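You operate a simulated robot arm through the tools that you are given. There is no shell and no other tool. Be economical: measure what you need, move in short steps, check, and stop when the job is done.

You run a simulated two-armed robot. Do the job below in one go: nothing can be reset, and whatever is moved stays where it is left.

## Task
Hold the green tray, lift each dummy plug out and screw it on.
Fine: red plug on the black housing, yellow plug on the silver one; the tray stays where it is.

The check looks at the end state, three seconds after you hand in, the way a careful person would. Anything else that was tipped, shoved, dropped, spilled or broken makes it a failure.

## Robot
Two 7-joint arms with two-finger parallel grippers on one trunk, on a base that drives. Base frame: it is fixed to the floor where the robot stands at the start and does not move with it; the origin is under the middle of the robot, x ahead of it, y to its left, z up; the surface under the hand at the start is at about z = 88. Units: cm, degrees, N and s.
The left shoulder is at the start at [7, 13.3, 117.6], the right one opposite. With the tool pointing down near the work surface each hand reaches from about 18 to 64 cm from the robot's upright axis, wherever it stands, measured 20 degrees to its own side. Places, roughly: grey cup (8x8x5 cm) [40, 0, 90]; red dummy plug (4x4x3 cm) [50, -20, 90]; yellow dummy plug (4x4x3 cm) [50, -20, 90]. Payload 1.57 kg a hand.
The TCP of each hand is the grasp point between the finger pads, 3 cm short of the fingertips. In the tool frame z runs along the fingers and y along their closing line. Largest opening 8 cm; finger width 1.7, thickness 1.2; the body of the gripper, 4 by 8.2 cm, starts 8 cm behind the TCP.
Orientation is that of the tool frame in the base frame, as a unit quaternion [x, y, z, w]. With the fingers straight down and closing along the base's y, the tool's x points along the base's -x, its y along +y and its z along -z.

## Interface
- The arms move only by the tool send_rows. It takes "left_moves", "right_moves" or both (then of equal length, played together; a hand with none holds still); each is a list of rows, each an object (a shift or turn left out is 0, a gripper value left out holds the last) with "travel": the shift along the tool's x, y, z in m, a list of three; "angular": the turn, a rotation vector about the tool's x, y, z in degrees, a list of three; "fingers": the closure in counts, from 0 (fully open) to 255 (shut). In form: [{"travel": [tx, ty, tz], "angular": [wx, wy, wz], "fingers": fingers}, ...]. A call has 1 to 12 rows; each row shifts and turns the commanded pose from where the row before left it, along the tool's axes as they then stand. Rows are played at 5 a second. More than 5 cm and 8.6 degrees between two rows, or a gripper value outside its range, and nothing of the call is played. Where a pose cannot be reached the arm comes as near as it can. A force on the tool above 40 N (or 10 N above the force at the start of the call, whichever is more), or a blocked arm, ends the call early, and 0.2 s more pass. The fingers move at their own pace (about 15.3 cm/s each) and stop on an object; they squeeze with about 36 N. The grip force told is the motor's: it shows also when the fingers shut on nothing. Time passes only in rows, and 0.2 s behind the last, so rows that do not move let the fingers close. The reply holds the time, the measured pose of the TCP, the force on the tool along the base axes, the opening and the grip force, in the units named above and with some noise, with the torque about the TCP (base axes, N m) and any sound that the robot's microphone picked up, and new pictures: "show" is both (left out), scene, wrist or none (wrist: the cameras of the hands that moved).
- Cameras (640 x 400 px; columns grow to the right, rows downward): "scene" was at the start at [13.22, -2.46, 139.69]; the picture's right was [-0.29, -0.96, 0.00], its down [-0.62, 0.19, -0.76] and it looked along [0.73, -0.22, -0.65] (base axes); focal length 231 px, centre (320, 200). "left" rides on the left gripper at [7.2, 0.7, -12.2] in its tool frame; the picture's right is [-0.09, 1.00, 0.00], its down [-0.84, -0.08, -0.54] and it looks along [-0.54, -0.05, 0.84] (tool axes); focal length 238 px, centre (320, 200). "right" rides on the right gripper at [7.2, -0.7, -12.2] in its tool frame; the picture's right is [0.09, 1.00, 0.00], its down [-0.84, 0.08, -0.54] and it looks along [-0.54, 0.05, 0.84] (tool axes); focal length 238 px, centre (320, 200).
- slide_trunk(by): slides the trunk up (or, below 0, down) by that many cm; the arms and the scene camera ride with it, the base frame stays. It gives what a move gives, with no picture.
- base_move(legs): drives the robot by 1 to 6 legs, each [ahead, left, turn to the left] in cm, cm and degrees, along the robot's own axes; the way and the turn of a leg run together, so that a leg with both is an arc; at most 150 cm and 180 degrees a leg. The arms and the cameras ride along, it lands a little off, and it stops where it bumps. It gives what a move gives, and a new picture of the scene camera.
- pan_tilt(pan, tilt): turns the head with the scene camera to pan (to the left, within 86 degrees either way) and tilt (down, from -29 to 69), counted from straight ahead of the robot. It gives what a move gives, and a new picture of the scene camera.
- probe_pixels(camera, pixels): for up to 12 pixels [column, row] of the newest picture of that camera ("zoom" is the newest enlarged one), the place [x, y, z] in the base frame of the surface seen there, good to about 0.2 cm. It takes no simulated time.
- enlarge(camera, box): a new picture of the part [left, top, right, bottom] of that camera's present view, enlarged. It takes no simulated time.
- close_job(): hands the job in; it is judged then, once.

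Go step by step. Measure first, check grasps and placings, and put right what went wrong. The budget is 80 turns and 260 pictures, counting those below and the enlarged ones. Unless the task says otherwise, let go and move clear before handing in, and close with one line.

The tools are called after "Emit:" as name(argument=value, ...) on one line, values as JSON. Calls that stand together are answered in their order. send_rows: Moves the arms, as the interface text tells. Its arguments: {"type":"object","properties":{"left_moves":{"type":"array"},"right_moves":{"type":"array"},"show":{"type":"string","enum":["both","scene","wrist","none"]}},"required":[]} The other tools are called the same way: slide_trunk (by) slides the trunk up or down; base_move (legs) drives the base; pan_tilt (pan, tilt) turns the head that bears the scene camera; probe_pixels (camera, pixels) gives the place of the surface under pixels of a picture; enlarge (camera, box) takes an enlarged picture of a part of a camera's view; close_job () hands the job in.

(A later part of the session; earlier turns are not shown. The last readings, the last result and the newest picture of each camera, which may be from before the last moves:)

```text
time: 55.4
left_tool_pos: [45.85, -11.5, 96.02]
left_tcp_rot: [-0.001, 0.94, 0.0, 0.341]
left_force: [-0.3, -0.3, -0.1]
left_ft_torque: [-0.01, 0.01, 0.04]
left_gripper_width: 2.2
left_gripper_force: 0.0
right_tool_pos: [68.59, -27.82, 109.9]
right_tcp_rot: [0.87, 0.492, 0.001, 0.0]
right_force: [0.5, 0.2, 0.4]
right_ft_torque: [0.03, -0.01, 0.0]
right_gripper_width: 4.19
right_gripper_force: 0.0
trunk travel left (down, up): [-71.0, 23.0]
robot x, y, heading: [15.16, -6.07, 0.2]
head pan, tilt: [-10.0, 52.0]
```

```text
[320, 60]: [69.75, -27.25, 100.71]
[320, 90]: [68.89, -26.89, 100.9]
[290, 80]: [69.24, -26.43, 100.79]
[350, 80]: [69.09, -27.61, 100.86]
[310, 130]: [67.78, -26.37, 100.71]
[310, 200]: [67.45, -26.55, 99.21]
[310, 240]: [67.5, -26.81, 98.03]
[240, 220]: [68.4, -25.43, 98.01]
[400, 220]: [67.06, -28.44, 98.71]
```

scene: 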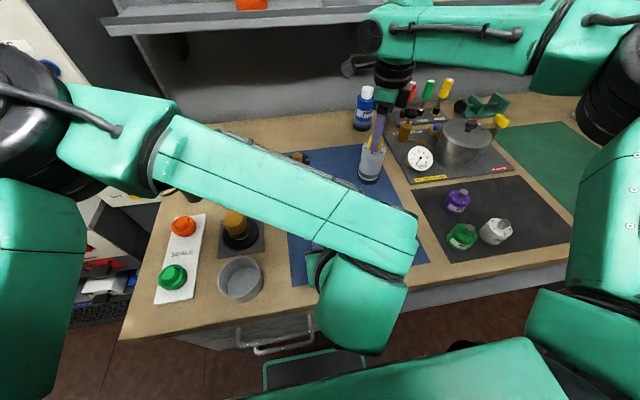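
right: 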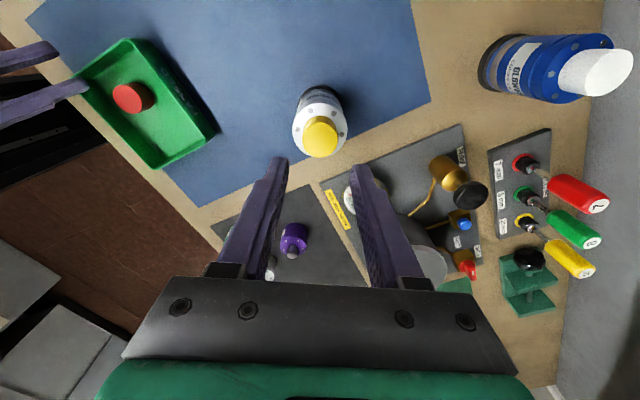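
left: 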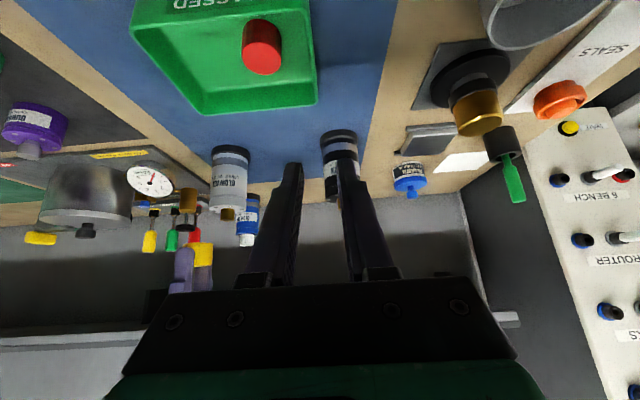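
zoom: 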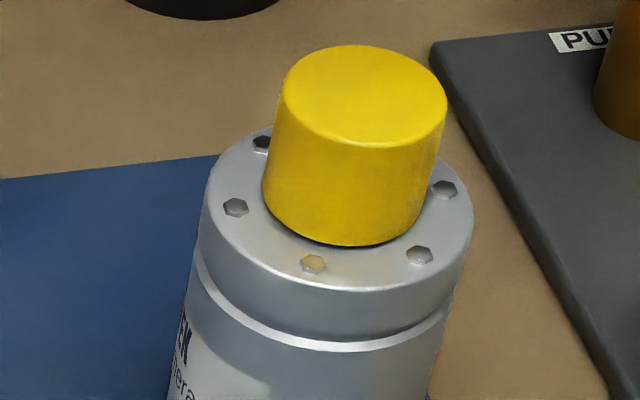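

It looks seated with a very thin line at the foot. To be sure, I'll do one more half turn pressing harder (so the table friction holds the housing); first unwind the hand.

Emit:
send_rows(right_moves=[{"angular": [0, 0, -8.5]}, {"angular": [0, 0, -8.5]}, {"angular": [0, 0, -8.5]}, {"angular": [0, 0, -8.5]}, {"angular": [0, 0, -8.5]}, {"angular": [0, 0, -8.5]}, {"angular": [0, 0, -8.5]}, {"angular": [0, 0, -8.5]}, {"angular": [0, 0, -8.5]}, {"angular": [0, 0, -8.5]}, {"angular": [0, 0, -8.5]}, {"angular": [0, 0, -8.5]}], show="none")

Emit:
send_rows(right_moves=[{"angular": [0, 0, -8.5]}, {"angular": [0, 0, -8.5]}, {"angular": [0, 0, -8.5]}, {"angular": [0, 0, -8.5]}, {"angular": [0, 0, -8.5]}, {"angular": [0, 0, -8.5]}, {"angular": [0, 0, -8.5]}, {"angular": [0, 0, -8.5]}, {"angular": [0, 0, -8.5]}, {"angular": [0, 0, -8.5]}, {"angular": [0, 0, -8.5]}, {"angular": [0, 0, -8.5]}], show="wrist")

Emit:
probe_pixels(camera="right", pixels=[[318, 134], [303, 134], [333, 134], [318, 122], [318, 148]])

```text
time: 58.0
left_tool_pos: [45.86, -11.59, 96.03]
left_tcp_rot: [-0.001, 0.94, 0.001, 0.342]
left_force: [0.6, 0.3, 0.0]
left_ft_torque: [-0.02, 0.04, 0.03]
left_gripper_width: 2.18
left_gripper_force: 0.1
right_tool_pos: [68.5, -27.93, 109.69]
right_tcp_rot: [0.165, 0.986, 0.0, 0.002]
right_force: [0.4, -0.5, -1.3]
right_ft_torque: [0.02, 0.03, 0.03]
right_gripper_width: 4.2
right_gripper_force: 0.1
trunk travel left (down, up): [-71.0, 23.0]
robot x, y, heading: [14.98, -5.68, -0.1]
head pan, tilt: [-10.0, 52.0]
```

```text
time: 60.6
left_tool_pos: [45.87, -11.55, 96.04]
left_tcp_rot: [-0.001, 0.94, 0.0, 0.342]
left_force: [-0.8, 0.3, 0.7]
left_ft_torque: [0.03, 0.0, 0.01]
left_gripper_width: 2.17
left_gripper_force: 0.0
right_tool_pos: [68.48, -27.8, 109.73]
right_tcp_rot: [-0.663, 0.748, 0.0, 0.001]
right_force: [-0.1, -0.5, -0.5]
right_ft_torque: [0.0, 0.0, -0.04]
right_gripper_width: 4.21
right_gripper_force: 0.1
trunk travel left (down, up): [-71.0, 23.0]
robot x, y, heading: [15.46, -6.15, 0.1]
head pan, tilt: [-10.0, 52.0]
```

right: 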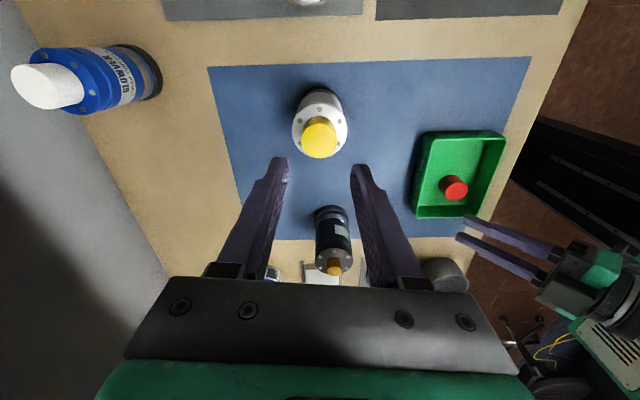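

```text
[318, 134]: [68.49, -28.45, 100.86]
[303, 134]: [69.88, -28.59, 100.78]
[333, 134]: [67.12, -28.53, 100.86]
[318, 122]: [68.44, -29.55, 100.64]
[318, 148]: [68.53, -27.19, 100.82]
```

Plug is centred below the hand. Descend, regrip, and turn with a ~20 N push.

Emit:
send_rows(right_moves=[{"travel": [0, 0, 0.03]}, {"travel": [0, 0, 0.03]}, {"travel": [0, 0, 0.019]}, {"fingers": 160}, {"fingers": 255}, {}, {"travel": [0, 0, 0.001]}, {"travel": [0, 0, 0.001]}, {}], show="none")

Emit:
send_rows(right_moves=[{"travel": [0, 0, 0.0005], "angular": [0, 0, 8.5]}, {"travel": [0, 0, 0.0005], "angular": [0, 0, 8.5]}, {"angular": [0, 0, 8.5]}, {"angular": [0, 0, 8.5]}, {"angular": [0, 0, 8.5]}, {"angular": [0, 0, 8.5]}, {"angular": [0, 0, 8.5]}, {"angular": [0, 0, 8.5]}, {"angular": [0, 0, 8.5]}, {"angular": [0, 0, 8.5]}], show="wrist")

Emit:
enlarge(camera="scene", box=[350, 125, 398, 190])

```text
time: 62.6
left_tool_pos: [45.76, -11.6, 96.01]
left_tcp_rot: [-0.001, 0.939, -0.001, 0.343]
left_force: [0.3, -0.1, 0.3]
left_ft_torque: [0.01, 0.0, -0.02]
left_gripper_width: 2.23
left_gripper_force: 0.1
right_tool_pos: [68.4, -27.94, 101.64]
right_tcp_rot: [-0.662, 0.749, -0.002, 0.002]
right_force: [3.6, -1.7, 12.2]
right_ft_torque: [-0.07, 0.0, -0.02]
right_gripper_width: 3.15
right_gripper_force: 36.7
trunk travel left (down, up): [-71.0, 23.0]
robot x, y, heading: [14.87, -5.81, -0.0]
head pan, tilt: [-10.0, 52.0]
```

```text
time: 64.8
left_tool_pos: [45.78, -11.44, 96.07]
left_tcp_rot: [-0.001, 0.939, 0.0, 0.343]
left_force: [-0.5, -0.1, -0.3]
left_ft_torque: [0.06, 0.01, -0.01]
left_gripper_width: 2.22
left_gripper_force: 0.1
right_tool_pos: [68.38, -27.73, 101.72]
right_tcp_rot: [0.018, 1.0, 0.0, 0.002]
right_force: [0.8, -0.1, 14.9]
right_ft_torque: [0.13, 0.06, 0.26]
right_gripper_width: 3.13
right_gripper_force: 35.5
trunk travel left (down, up): [-71.0, 23.0]
robot x, y, heading: [14.69, -5.78, -0.1]
head pan, tilt: [-10.0, 52.0]
```

right: 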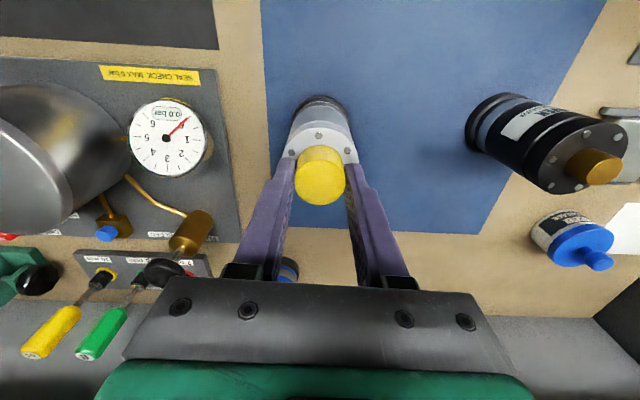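

```text
6.15 times, centred on (374, 158) of scene
```

zoom: 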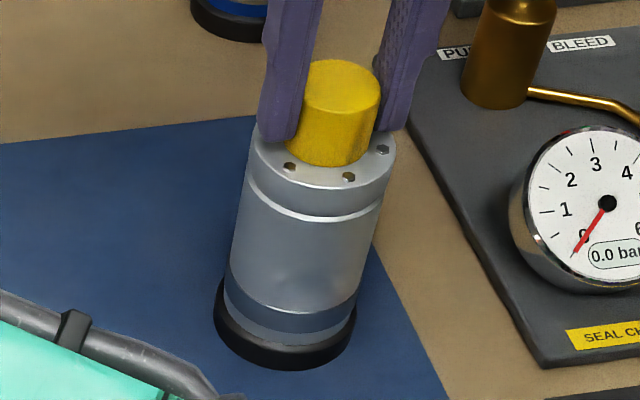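

Now a z-torque of 0.26 N·m appears and the housing turns along: the yellow plug is tight. Release, rise, unwind, while the left hand descends onto the tray wall again and pinches it.

Emit:
send_rows(left_moves=[{"travel": [0.0077, -0.001, 0.0092]}, {"travel": [0.0077, 0, 0.0092]}, {"travel": [0.0039, 0, 0.0046]}, {"travel": [0.0046, 0, 0.0054]}, {"fingers": 210}, {"fingers": 225}, {"fingers": 240}, {"fingers": 255}, {}, {}, {}, {}], right_moves=[{"fingers": 200}, {"fingers": 121}, {"travel": [0, 0, -0.02]}, {"travel": [0, 0, -0.03]}, {"travel": [0, 0, -0.03]}, {"angular": [0, 0, -8.5]}, {"angular": [0, 0, -8.5]}, {"angular": [0, 0, -8.5]}, {"angular": [0, 0, -8.5]}, {"angular": [0, 0, -8.5]}, {"angular": [0, 0, -8.5]}, {"angular": [0, 0, -8.5]}], show="both")

Emit:
enlarge(camera="scene", box=[350, 125, 398, 190])

```text
time: 67.4
left_tool_pos: [45.91, -11.77, 92.35]
left_tcp_rot: [0.0, 0.94, 0.0, 0.343]
left_force: [-0.9, -0.4, 0.1]
left_ft_torque: [0.02, -0.01, -0.01]
left_gripper_width: 0.21
left_gripper_force: 23.4
right_tool_pos: [68.56, -27.85, 109.56]
right_tcp_rot: [-0.482, 0.876, 0.0, 0.002]
right_force: [0.3, 0.1, -0.1]
right_ft_torque: [0.0, 0.01, -0.03]
right_gripper_width: 4.19
right_gripper_force: 0.1
trunk travel left (down, up): [-71.0, 23.0]
robot x, y, heading: [15.07, -5.75, 0.3]
head pan, tilt: [-10.0, 52.0]
```

scene: 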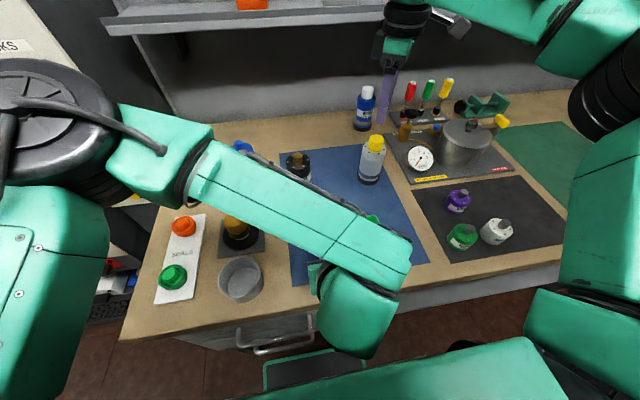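
right: 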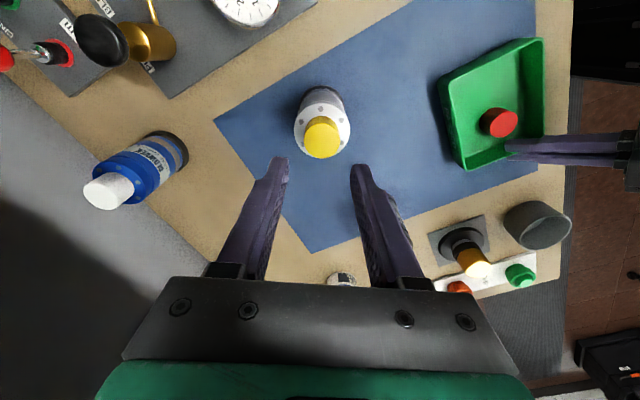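
left: 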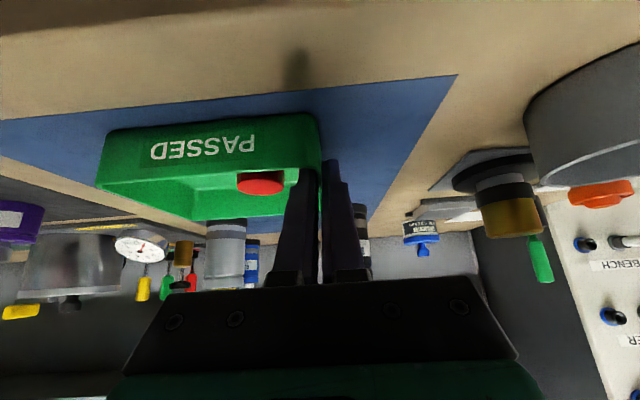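

```text
6.15 times, centred on (374, 158) of scene
```

zoom: 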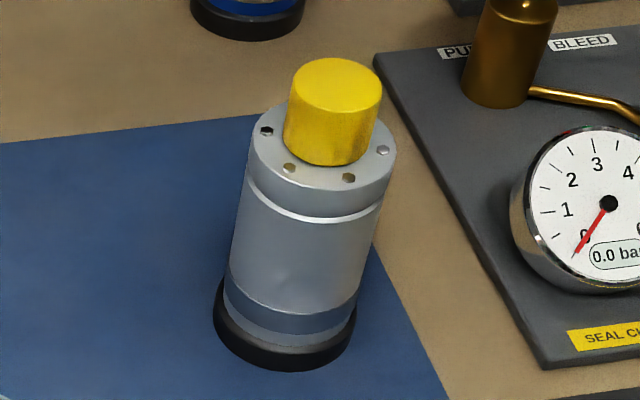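

The yellow plug is fully seated without a gap, and the tray is pinched again. Now finish the yaw to +90 and fly over to the red plug.

Emit:
send_rows(right_moves=[{"angular": [0, 0, -8.1]}, {"angular": [0, 0, -8.1]}, {"angular": [0, 0, -8.1]}, {"angular": [0, 0, -8.1]}, {"travel": [-0.016, 0.04, 0]}, {"travel": [-0.02, 0.04, 0]}, {"travel": [-0.02, 0.04, 0]}, {"travel": [-0.02, 0.04, 0]}, {"travel": [-0.02, 0.044, 0]}, {"travel": [-0.022, 0, 0.01]}, {"travel": [0, 0, 0.03]}, {}], show="wrist")

```text
time: 70.0
left_tool_pos: [45.86, -11.85, 92.36]
left_tcp_rot: [-0.001, 0.94, 0.0, 0.342]
left_force: [-0.7, -0.5, -0.4]
left_ft_torque: [-0.02, 0.03, 0.01]
left_gripper_width: 0.23
left_gripper_force: 24.2
right_tool_pos: [48.18, -15.86, 105.57]
right_tcp_rot: [-0.707, 0.707, -0.001, 0.0]
right_force: [-0.2, 0.5, 0.0]
right_ft_torque: [-0.01, 0.0, 0.01]
right_gripper_width: 4.2
right_gripper_force: 0.0
trunk travel left (down, up): [-71.0, 23.0]
robot x, y, heading: [15.02, -5.92, -0.1]
head pan, tilt: [-10.0, 52.0]
```

right: 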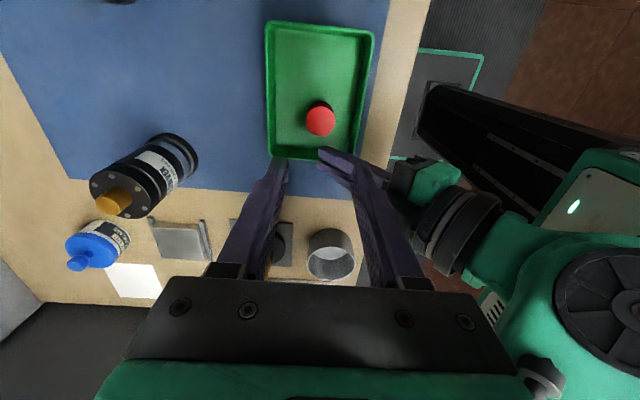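

Over the tray; I'll measure the red plug and the black housing's stub from this view.

Emit:
enlarge(camera="right", box=[290, 90, 350, 150])

Emit:
probe_pixels(camera="zoom", pixels=[[325, 213], [235, 205], [415, 205], [320, 130], [325, 295]])

Emit:
enlarge(camera="right", box=[80, 130, 200, 225])

```text
6.67 times, centred on (320, 120) of right
```

zoom: 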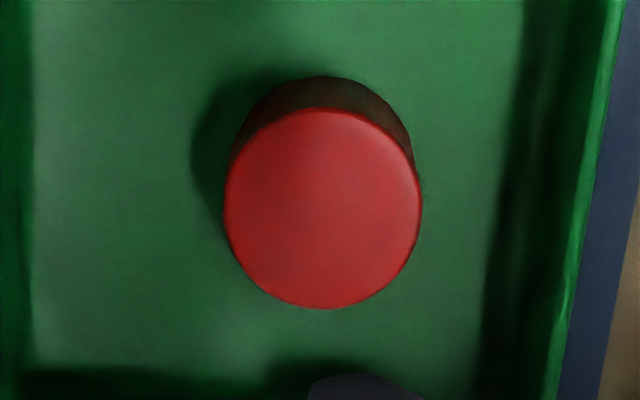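

```text
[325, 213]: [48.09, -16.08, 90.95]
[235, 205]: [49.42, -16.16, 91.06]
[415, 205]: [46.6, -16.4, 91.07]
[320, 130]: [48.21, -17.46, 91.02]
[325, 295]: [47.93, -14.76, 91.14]
```

```text
4.21 times, centred on (140, 178) of right
```

zoom: 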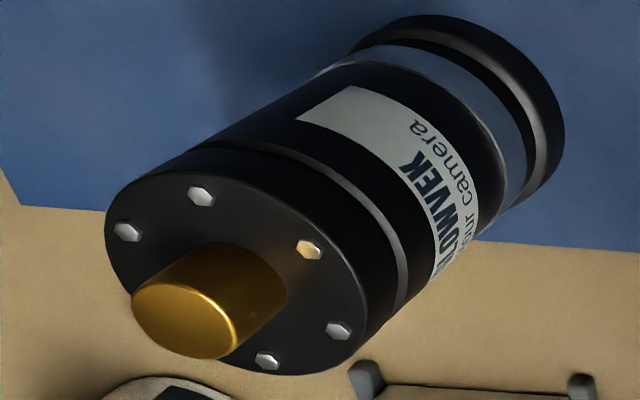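

Red is at (48.08,-16.1). I'll probe the black stub, then descend on red and close.

Emit:
probe_pixels(camera="zoom", pixels=[[188, 320], [150, 315], [225, 330], [195, 293], [185, 350], [201, 196], [127, 231], [309, 249], [338, 329], [267, 360]])

Emit:
send_rows(right_moves=[{"travel": [0.002, -0.001, 0.03]}, {"travel": [0, 0, 0.03]}, {"travel": [0, 0, 0.03]}, {"travel": [0, 0, 0.02]}, {"travel": [0, 0, 0.015]}, {"travel": [0, 0, 0.011]}, {}], show="wrist")

```text
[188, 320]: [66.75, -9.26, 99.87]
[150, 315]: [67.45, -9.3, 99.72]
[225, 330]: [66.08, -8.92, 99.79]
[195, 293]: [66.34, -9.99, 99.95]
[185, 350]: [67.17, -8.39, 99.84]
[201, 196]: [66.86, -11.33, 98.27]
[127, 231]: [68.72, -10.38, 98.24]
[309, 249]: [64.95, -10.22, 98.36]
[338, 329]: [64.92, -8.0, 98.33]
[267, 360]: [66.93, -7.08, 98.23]
```

```text
time: 71.6
left_tool_pos: [45.73, -11.83, 92.36]
left_tcp_rot: [0.001, 0.939, 0.001, 0.344]
left_force: [4.1, 0.6, 9.3]
left_ft_torque: [-0.02, -0.29, 0.01]
left_gripper_width: 0.26
left_gripper_force: 24.0
right_tool_pos: [48.33, -16.27, 91.84]
right_tcp_rot: [-0.705, 0.709, -0.001, 0.002]
right_force: [0.0, 0.4, -0.4]
right_ft_torque: [-0.01, 0.0, 0.02]
right_gripper_width: 4.2
right_gripper_force: 0.1
trunk travel left (down, up): [-71.0, 23.0]
robot x, y, heading: [15.09, -5.75, -0.1]
head pan, tilt: [-10.0, 52.0]
```

right: 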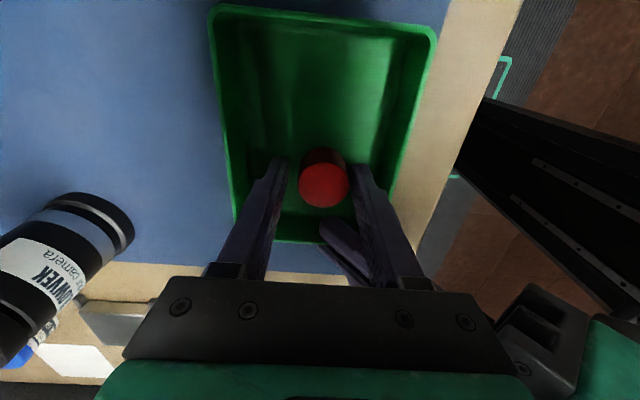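

The left hand feels about 10 N (light touch by the neighbouring arm), the plug is between the right fingers. Close on red and lift straight away.

Emit:
send_rows(right_moves=[{"fingers": 150}, {"fingers": 180}, {"fingers": 255}, {}, {"travel": [0, 0, -0.005]}, {"travel": [0, 0, -0.01]}, {"travel": [0, 0, -0.025]}, {"travel": [0, 0, -0.04]}, {"travel": [0, 0, -0.04]}, {"travel": [0, 0, -0.03]}, {}], show="both")

```text
time: 74.0
left_tool_pos: [45.79, -11.76, 92.33]
left_tcp_rot: [-0.001, 0.939, 0.001, 0.343]
left_force: [0.4, 1.2, -0.4]
left_ft_torque: [0.02, 0.01, -0.04]
left_gripper_width: 0.21
left_gripper_force: 24.5
right_tool_pos: [48.18, -16.0, 106.92]
right_tcp_rot: [-0.707, 0.707, -0.001, 0.001]
right_force: [-0.6, -0.2, -0.6]
right_ft_torque: [0.0, 0.01, 0.0]
right_gripper_width: 3.06
right_gripper_force: 36.3
trunk travel left (down, up): [-71.0, 23.0]
robot x, y, heading: [14.78, -5.99, 0.1]
head pan, tilt: [-10.0, 52.0]
```

scene: 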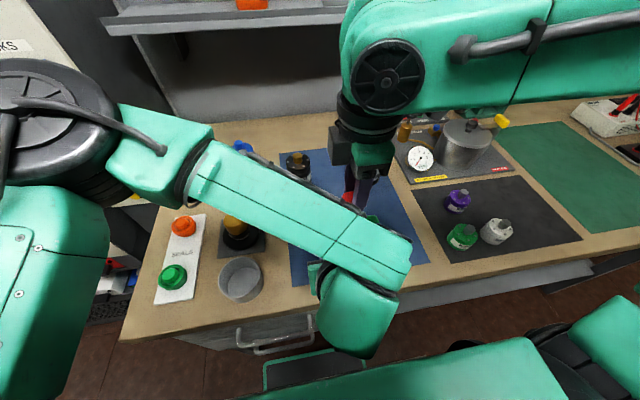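
right: 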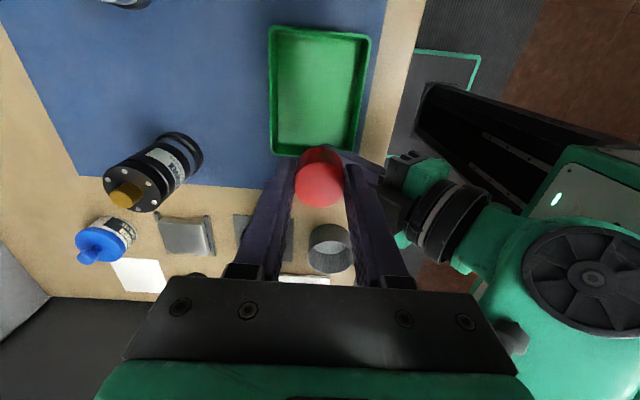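

Red is out of the tray and held (3.06 cm). Now fly over the black stub at (66.83,-9.2).

Emit:
send_rows(right_moves=[{"travel": [-0.0136, -0.0373, 0]}, {"travel": [-0.0136, -0.0373, 0]}, {"travel": [-0.0136, -0.0373, 0]}, {"travel": [-0.0136, -0.0373, 0]}, {"travel": [-0.0136, -0.0373, 0]}, {"travel": [0, 0, 0.014]}, {}, {}], show="both")

Emit:
enlarge(camera="right", box=[275, 85, 365, 215])

Emit:
probe_pixels(camera="zoom", pixels=[[320, 300], [320, 245], [320, 360], [260, 300], [380, 300], [320, 180], [320, 165]])

```text
time: 75.8
left_tool_pos: [45.88, -11.75, 92.37]
left_tcp_rot: [-0.001, 0.939, 0.0, 0.343]
left_force: [0.8, -0.3, -0.1]
left_ft_torque: [-0.01, 0.01, 0.0]
left_gripper_width: 0.24
left_gripper_force: 23.9
right_tool_pos: [61.92, -14.82, 104.53]
right_tcp_rot: [-0.706, 0.708, -0.001, 0.001]
right_force: [0.4, -0.2, 0.2]
right_ft_torque: [0.0, 0.01, 0.03]
right_gripper_width: 3.1
right_gripper_force: 35.5
right hand out of reach, approached as far as the arm can: row 3, 4, 5
trunk travel left (down, up): [-71.0, 23.0]
robot x, y, heading: [14.81, -5.44, 0.1]
head pan, tilt: [-10.0, 52.0]
```

scene: 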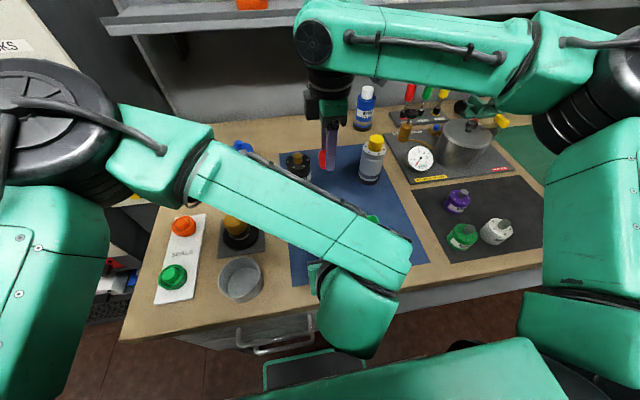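
right: 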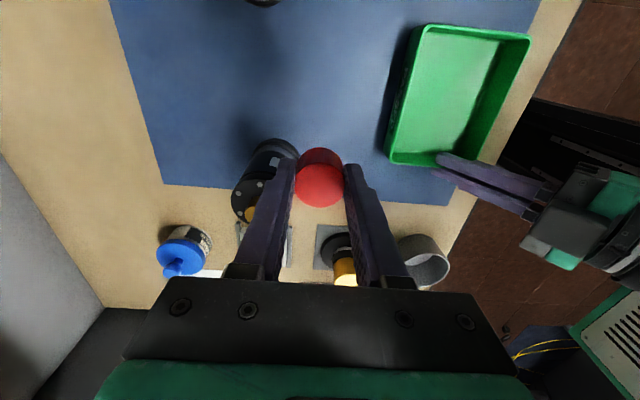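

```text
3.08 times, centred on (320, 150) of right
```

zoom: 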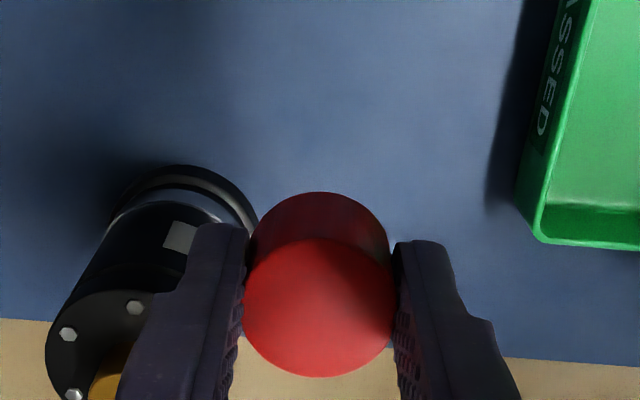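

```text
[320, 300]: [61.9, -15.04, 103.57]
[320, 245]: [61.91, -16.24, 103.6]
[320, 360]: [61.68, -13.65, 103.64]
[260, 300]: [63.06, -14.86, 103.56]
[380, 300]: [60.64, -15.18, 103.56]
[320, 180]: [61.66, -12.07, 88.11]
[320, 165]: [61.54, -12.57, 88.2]
```

At yaw +90 the black stub is out of reach from this stance. The tray job is done, so I'll release the tray with the left hand, raise both hands, then drive the base to the left.

Emit:
send_rows(left_moves=[{"fingers": 185}, {}, {"travel": [-0.0129, 0, -0.0153]}, {"travel": [-0.0129, 0, -0.0153]}, {"travel": [-0.0257, 0, -0.0306]}, {"travel": [-0.0257, 0, -0.0306]}, {"travel": [-0.0257, 0, -0.0306]}, {}], right_moves=[{"travel": [0, 0.01, -0.01]}, {"travel": [0, 0.01, -0.02]}, {}, {}, {}, {}, {}, {}], show="none")

Emit:
pan_tilt(pan=20, tilt=62)

```text
time: 77.6
left_tool_pos: [45.79, -11.71, 108.38]
left_tcp_rot: [0.0, 0.94, 0.0, 0.342]
left_force: [0.7, -0.6, 0.6]
left_ft_torque: [-0.02, 0.02, -0.02]
left_gripper_width: 2.21
left_gripper_force: 0.1
right_tool_pos: [59.7, -14.86, 107.5]
right_tcp_rot: [-0.707, 0.707, -0.001, 0.001]
right_force: [-1.0, 0.5, -0.3]
right_ft_torque: [-0.01, 0.0, 0.01]
right_gripper_width: 3.08
right_gripper_force: 35.8
trunk travel left (down, up): [-71.0, 23.0]
robot x, y, heading: [14.98, -5.82, 0.1]
head pan, tilt: [-10.0, 52.0]
```

```text
time: 78.5
left_tool_pos: [45.79, -11.77, 108.25]
left_tcp_rot: [-0.001, 0.94, 0.001, 0.343]
left_force: [-0.1, 0.2, -1.1]
left_ft_torque: [-0.03, 0.05, -0.01]
left_gripper_width: 2.22
left_gripper_force: 0.0
right_tool_pos: [59.79, -14.86, 107.41]
right_tcp_rot: [-0.707, 0.707, 0.0, 0.001]
right_force: [0.0, 0.1, -0.8]
right_ft_torque: [0.02, 0.01, -0.01]
right_gripper_width: 3.08
right_gripper_force: 36.3
trunk travel left (down, up): [-71.0, 23.0]
robot x, y, heading: [14.91, -6.03, -0.2]
head pan, tilt: [20.0, 62.0]
```

scene: 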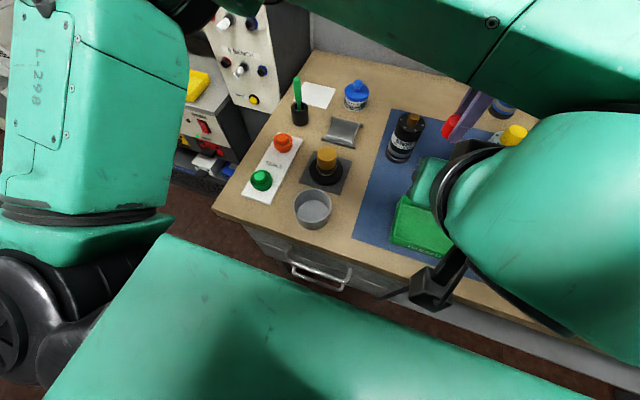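

I'll check the left neighbour cabinet vs the left elbow before driving left.

Emit:
probe_pixels(camera="scene", pixels=[[200, 155], [195, 85], [225, 60], [170, 120], [100, 150], [170, 60], [220, 185], [150, 20], [240, 110]])

```text
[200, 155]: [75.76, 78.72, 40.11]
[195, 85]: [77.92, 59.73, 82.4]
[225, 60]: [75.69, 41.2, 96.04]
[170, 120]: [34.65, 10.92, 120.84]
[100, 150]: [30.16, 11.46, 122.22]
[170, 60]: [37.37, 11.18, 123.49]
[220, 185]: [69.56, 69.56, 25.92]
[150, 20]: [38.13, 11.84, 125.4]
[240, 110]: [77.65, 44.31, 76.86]
```

The left side is clear (cabinet front at x≥70). Drive left 15 cm.

Emit:
base_move(legs=[[0, 15, 0]])

Emit:
pan_tilt(pan=-20, tilt=52)

```text
time: 79.9
left_tool_pos: [45.76, 3.21, 108.38]
left_tcp_rot: [0.0, 0.94, 0.001, 0.342]
left_force: [-0.5, 0.3, -0.9]
left_ft_torque: [0.0, 0.01, 0.01]
left_gripper_width: 2.2
left_gripper_force: 0.1
right_tool_pos: [59.86, 0.11, 107.54]
right_tcp_rot: [-0.705, 0.709, 0.0, 0.001]
right_force: [0.8, -0.2, 0.5]
right_ft_torque: [-0.04, 0.0, 0.01]
right_gripper_width: 3.04
right_gripper_force: 35.7
trunk travel left (down, up): [-71.0, 23.0]
robot x, y, heading: [15.03, 9.12, -0.2]
head pan, tilt: [20.0, 62.0]
```

scene: 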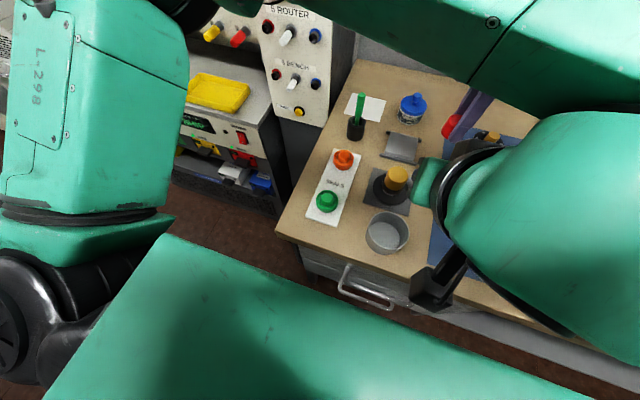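

```text
time: 81.0
left_tool_pos: [45.8, 3.42, 108.31]
left_tcp_rot: [0.001, 0.94, -0.001, 0.342]
left_force: [0.7, -1.1, -0.6]
left_ft_torque: [0.01, 0.03, 0.03]
left_gripper_width: 2.21
left_gripper_force: 0.0
right_tool_pos: [59.63, 0.17, 107.5]
right_tcp_rot: [-0.705, 0.709, 0.0, 0.001]
right_force: [0.6, 1.9, -0.3]
right_ft_torque: [0.0, 0.04, -0.01]
right_gripper_width: 3.08
right_gripper_force: 36.3
trunk travel left (down, up): [-71.0, 23.0]
robot x, y, heading: [14.92, 9.4, -0.0]
head pan, tilt: [-20.0, 52.0]
```

scene: 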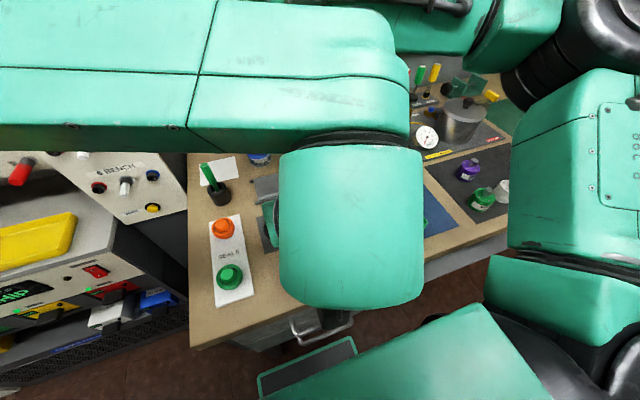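

Now the black stub is at (52,-18.5) relative to the robot. Move right over it, and slide the left arm aside to clear the camera.

Emit:
send_rows(right_moves=[{"travel": [0.0235, -0.018, 0]}, {"travel": [0.0235, -0.018, 0]}, {"travel": [0.0235, -0.018, 0]}, {"travel": [0.023, -0.0168, 0]}, {"travel": [0, 0, 0.02]}, {}, {}], left_moves=[{"travel": [0, 0.04, 0]}, {"travel": [0, 0.04, 0]}, {"travel": [0, 0.04, 0]}, {"travel": [0, 0.04, 0]}, {}, {}, {}], show="both")

Emit:
enlarge(camera="right", box=[275, 85, 365, 215])

Emit:
probe_pixels(camera="zoom", pixels=[[320, 300], [320, 245], [320, 360], [260, 300], [380, 300], [320, 180], [320, 165]])

```text
time: 82.6
left_tool_pos: [45.75, 19.53, 108.27]
left_tcp_rot: [0.0, 0.94, -0.001, 0.342]
left_force: [0.6, -0.1, 0.0]
left_ft_torque: [0.01, 0.01, -0.01]
left_gripper_width: 2.19
left_gripper_force: 0.1
right_tool_pos: [66.66, -9.05, 105.54]
right_tcp_rot: [-0.706, 0.708, -0.002, 0.0]
right_force: [-0.6, 0.1, 0.1]
right_ft_torque: [0.03, -0.02, 0.01]
right_gripper_width: 3.09
right_gripper_force: 35.7
trunk travel left (down, up): [-71.0, 23.0]
robot x, y, heading: [14.88, 9.42, 0.1]
head pan, tilt: [-20.0, 52.0]
```

scene: 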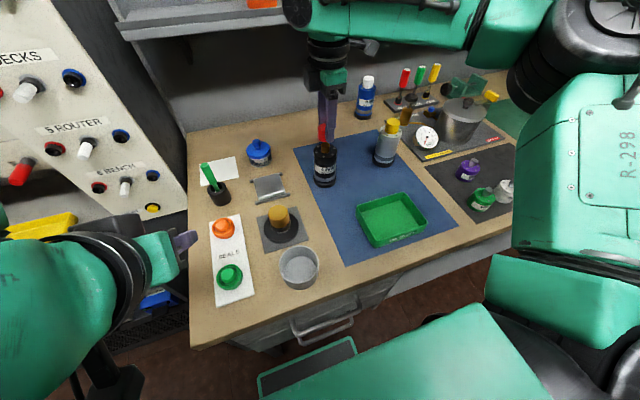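
right: 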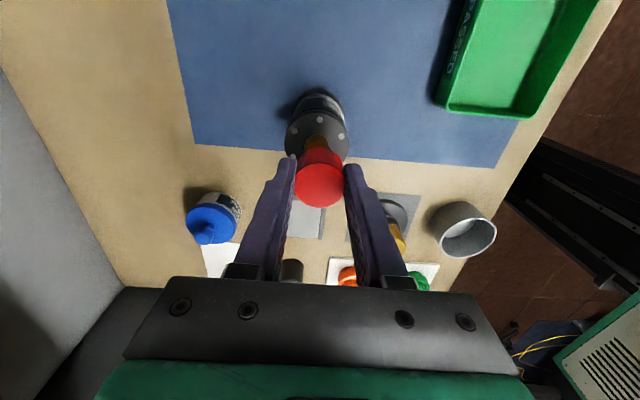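
left: 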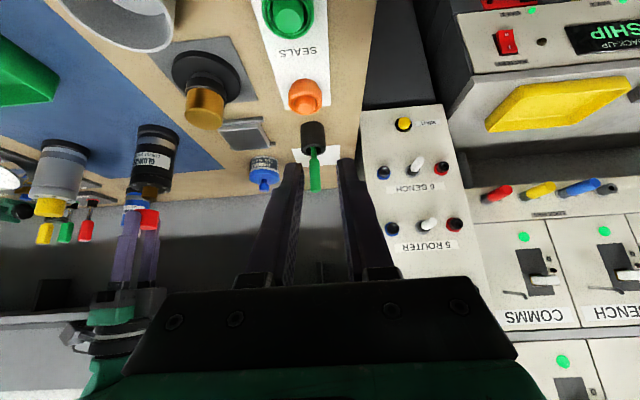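

```text
3.08 times, centred on (320, 150) of right
```

zoom: 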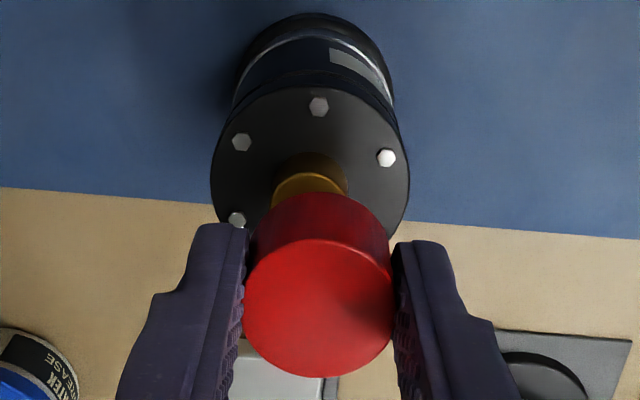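

```text
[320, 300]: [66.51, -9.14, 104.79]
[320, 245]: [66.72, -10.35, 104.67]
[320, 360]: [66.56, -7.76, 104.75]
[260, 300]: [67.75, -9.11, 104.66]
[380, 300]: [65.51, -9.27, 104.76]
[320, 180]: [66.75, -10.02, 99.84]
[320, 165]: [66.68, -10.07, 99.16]
```

Plug is ~0.2 cm short in x relative to the stub (zoom (310,170) vs plug centre (319,300)). Correct and lower to just around the stub.

Emit:
send_rows(right_moves=[{"travel": [0.001, -0.002, 0.008]}, {"travel": [0, 0, 0.008]}, {"travel": [0, 0, 0.005]}, {}], show="wrist")

Emit:
enlarge(camera="right", box=[275, 85, 365, 215])

Emit:
enlarge(camera="scene", box=[300, 120, 350, 190])

```text
time: 83.6
left_tool_pos: [45.83, 19.57, 108.25]
left_tcp_rot: [0.001, 0.94, -0.001, 0.342]
left_force: [0.5, -0.3, -0.5]
left_ft_torque: [0.02, -0.01, 0.0]
left_gripper_width: 2.2
left_gripper_force: 0.0
right_tool_pos: [66.98, -9.2, 103.4]
right_tcp_rot: [-0.705, 0.709, -0.001, 0.001]
right_force: [0.1, 0.2, -0.3]
right_ft_torque: [-0.02, -0.03, 0.0]
right_gripper_width: 3.07
right_gripper_force: 35.9
trunk travel left (down, up): [-71.0, 23.0]
robot x, y, heading: [14.91, 9.88, -0.3]
head pan, tilt: [-20.0, 52.0]
```

right: 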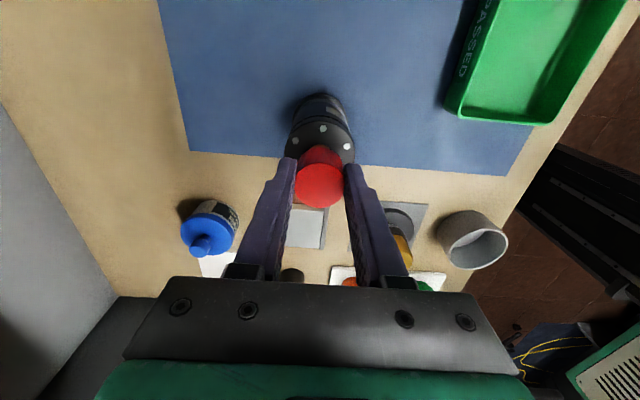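

```text
3.08 times, centred on (320, 150) of right
```

zoom: 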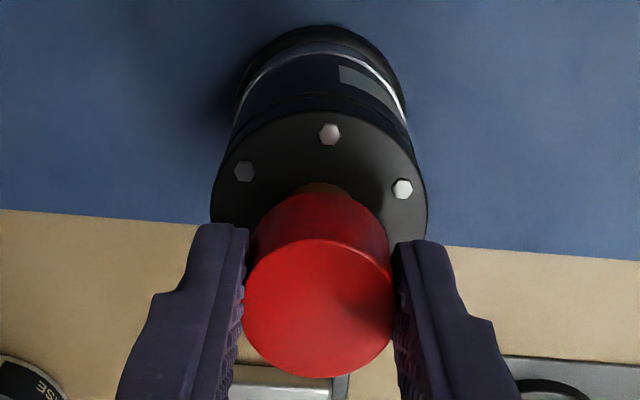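

```text
5.71 times, centred on (325, 155) of scene
```

zoom: 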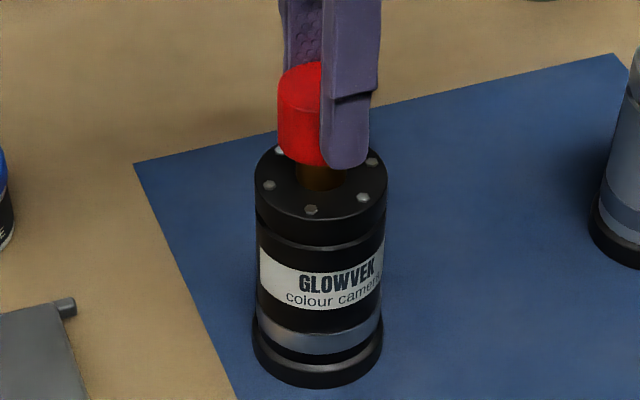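

In the scene zoom the red plug (centre ~320) is right over the stub (320,178). Lower in 1 mm steps.

Emit:
send_rows(right_moves=[{"travel": [0, 0, 0.001]}, {"travel": [0, 0, 0.001]}, {"travel": [0, 0, 0.001]}, {"travel": [0, 0, 0.001]}, {"travel": [0, 0, 0.001]}, {"travel": [0, 0, 0.001]}, {"travel": [0, 0, 0.001]}, {"travel": [0, 0, 0.001]}, {"travel": [0, 0, 0.001]}, {"travel": [0, 0, 0.001]}, {"travel": [0, 0, 0.001]}, {"travel": [0, 0, 0.001]}], show="scene")

Emit:
enlarge(camera="scene", box=[300, 120, 350, 190])

```text
time: 86.2
left_tool_pos: [45.88, 19.42, 108.44]
left_tcp_rot: [0.0, 0.94, 0.0, 0.342]
left_force: [0.4, 0.6, -0.1]
left_ft_torque: [-0.02, 0.05, 0.02]
left_gripper_width: 2.19
left_gripper_force: 0.0
right_tool_pos: [66.97, -9.24, 102.21]
right_tcp_rot: [-0.705, 0.709, 0.0, 0.0]
right_force: [0.2, 0.3, 0.0]
right_ft_torque: [-0.02, 0.05, 0.01]
right_gripper_width: 3.07
right_gripper_force: 36.5
trunk travel left (down, up): [-71.0, 23.0]
robot x, y, heading: [15.2, 9.64, 0.1]
head pan, tilt: [-20.0, 52.0]
```

scene: 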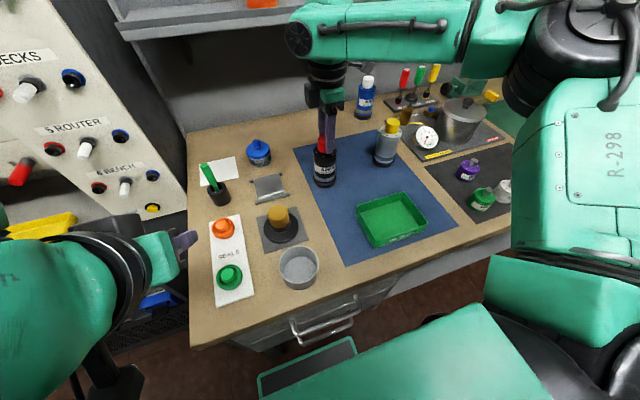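

```text
5.71 times, centred on (325, 155) of scene
```

zoom: 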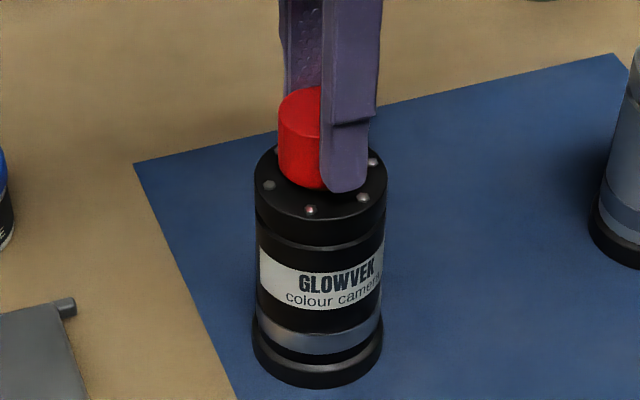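

Down around the stub with no contact force. Start turning clockwise with light feed.

Emit:
send_rows(right_moves=[{"travel": [0, 0, 0.001], "angular": [0, 0, 8.5]}, {"travel": [0, 0, 0.001], "angular": [0, 0, 8.5]}, {"travel": [0, 0, 0.0007], "angular": [0, 0, 8.5]}, {"travel": [0, 0, 0.0005], "angular": [0, 0, 8.5]}, {"travel": [0, 0, 0.0005], "angular": [0, 0, 8.5]}, {"travel": [0, 0, 0.0005], "angular": [0, 0, 8.5]}, {"travel": [0, 0, 0.0005], "angular": [0, 0, 8.5]}, {"travel": [0, 0, 0.0003], "angular": [0, 0, 8.5]}, {"travel": [0, 0, 0.0002], "angular": [0, 0, 8.5]}, {"angular": [0, 0, 8.5]}, {"angular": [0, 0, 8.5]}], show="scene")

Emit:
enlarge(camera="scene", box=[300, 120, 350, 190])

```text
time: 88.6
left_tool_pos: [45.66, 19.69, 108.4]
left_tcp_rot: [0.0, 0.939, -0.001, 0.343]
left_force: [-0.5, -1.0, 0.9]
left_ft_torque: [0.0, 0.04, 0.01]
left_gripper_width: 2.21
left_gripper_force: 0.0
right_tool_pos: [66.92, -9.03, 101.84]
right_tcp_rot: [0.034, 0.999, -0.002, 0.002]
right_force: [0.1, 4.5, 10.1]
right_ft_torque: [0.17, -0.03, 0.02]
right_gripper_width: 3.08
right_gripper_force: 36.1
trunk travel left (down, up): [-71.0, 23.0]
robot x, y, heading: [14.88, 9.37, -0.3]
head pan, tilt: [-20.0, 52.0]
```

scene: 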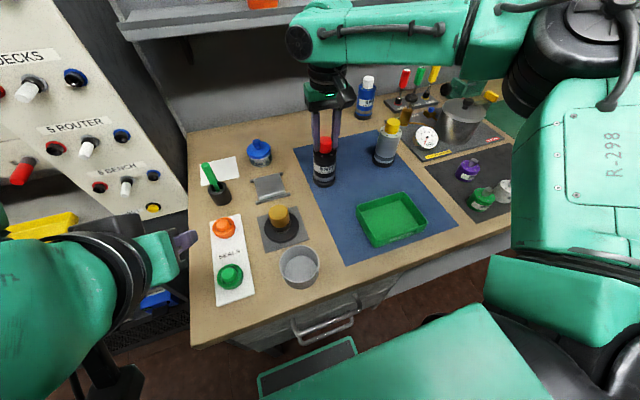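

```text
5.71 times, centred on (325, 155) of scene
```

zoom: 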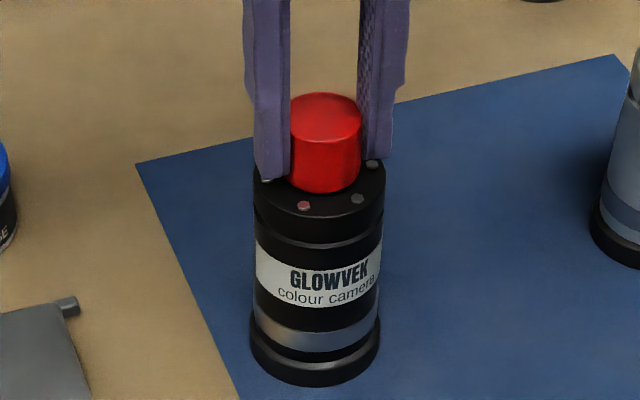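

Axial contact 10 N, housing only a few degrees turned. Continue the turn with a light push.

Emit:
send_rows(right_moves=[{"travel": [0, 0.0005, 0.0005], "angular": [0, 0, 8.5]}, {"travel": [0, 0, 0.0005], "angular": [0, 0, 8.5]}, {"travel": [0, 0, 0.0003], "angular": [0, 0, 8.5]}, {"travel": [0, 0, 0.0003], "angular": [0, 0, 8.5]}, {"travel": [0, 0, 0.0003], "angular": [0, 0, 8.5]}, {"travel": [0, 0, 0.0003], "angular": [0, 0, 8.5]}, {"angular": [0, 0, 8.5]}, {"angular": [0, 0, 8.5]}, {"angular": [0, 0, 8.5]}, {"angular": [0, 0, 8.5]}, {"angular": [0, 0, 8.5]}, {"angular": [0, 0, 8.5]}], show="scene")

Emit:
enlarge(camera="scene", box=[300, 120, 350, 190])

```text
time: 91.2
left_tool_pos: [45.69, 19.75, 108.41]
left_tcp_rot: [0.001, 0.939, -0.002, 0.344]
left_force: [0.2, 1.1, 0.3]
left_ft_torque: [0.0, 0.02, 0.0]
left_gripper_width: 2.21
left_gripper_force: 0.0
right_tool_pos: [67.0, -8.86, 101.65]
right_tcp_rot: [0.798, 0.602, 0.002, 0.002]
right_force: [9.6, 4.7, 25.9]
right_ft_torque: [0.25, -0.43, 0.03]
right_gripper_width: 3.06
right_gripper_force: 36.4
trunk travel left (down, up): [-71.0, 23.0]
robot x, y, heading: [14.85, 9.47, -0.2]
head pan, tilt: [-20.0, 52.0]
```

scene: 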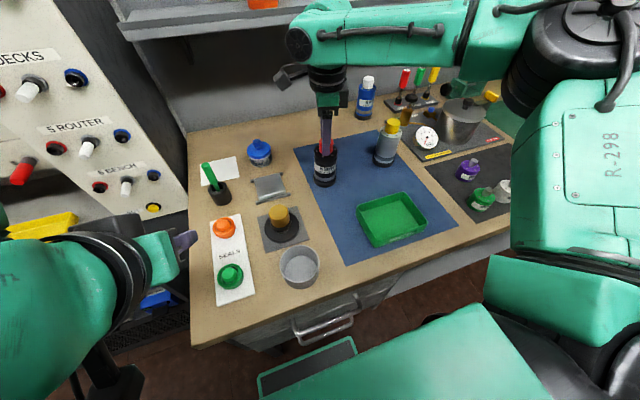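

```text
5.71 times, centred on (325, 155) of scene
```

zoom: 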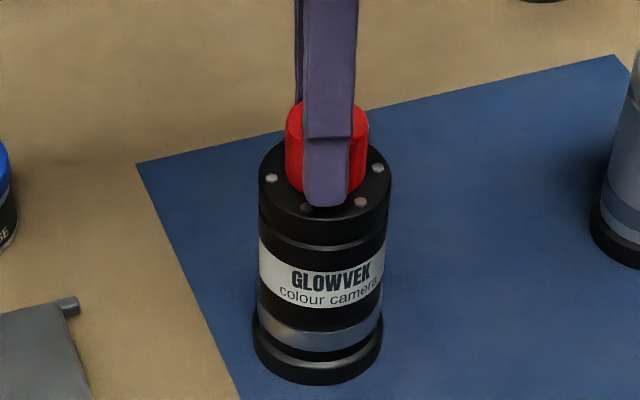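

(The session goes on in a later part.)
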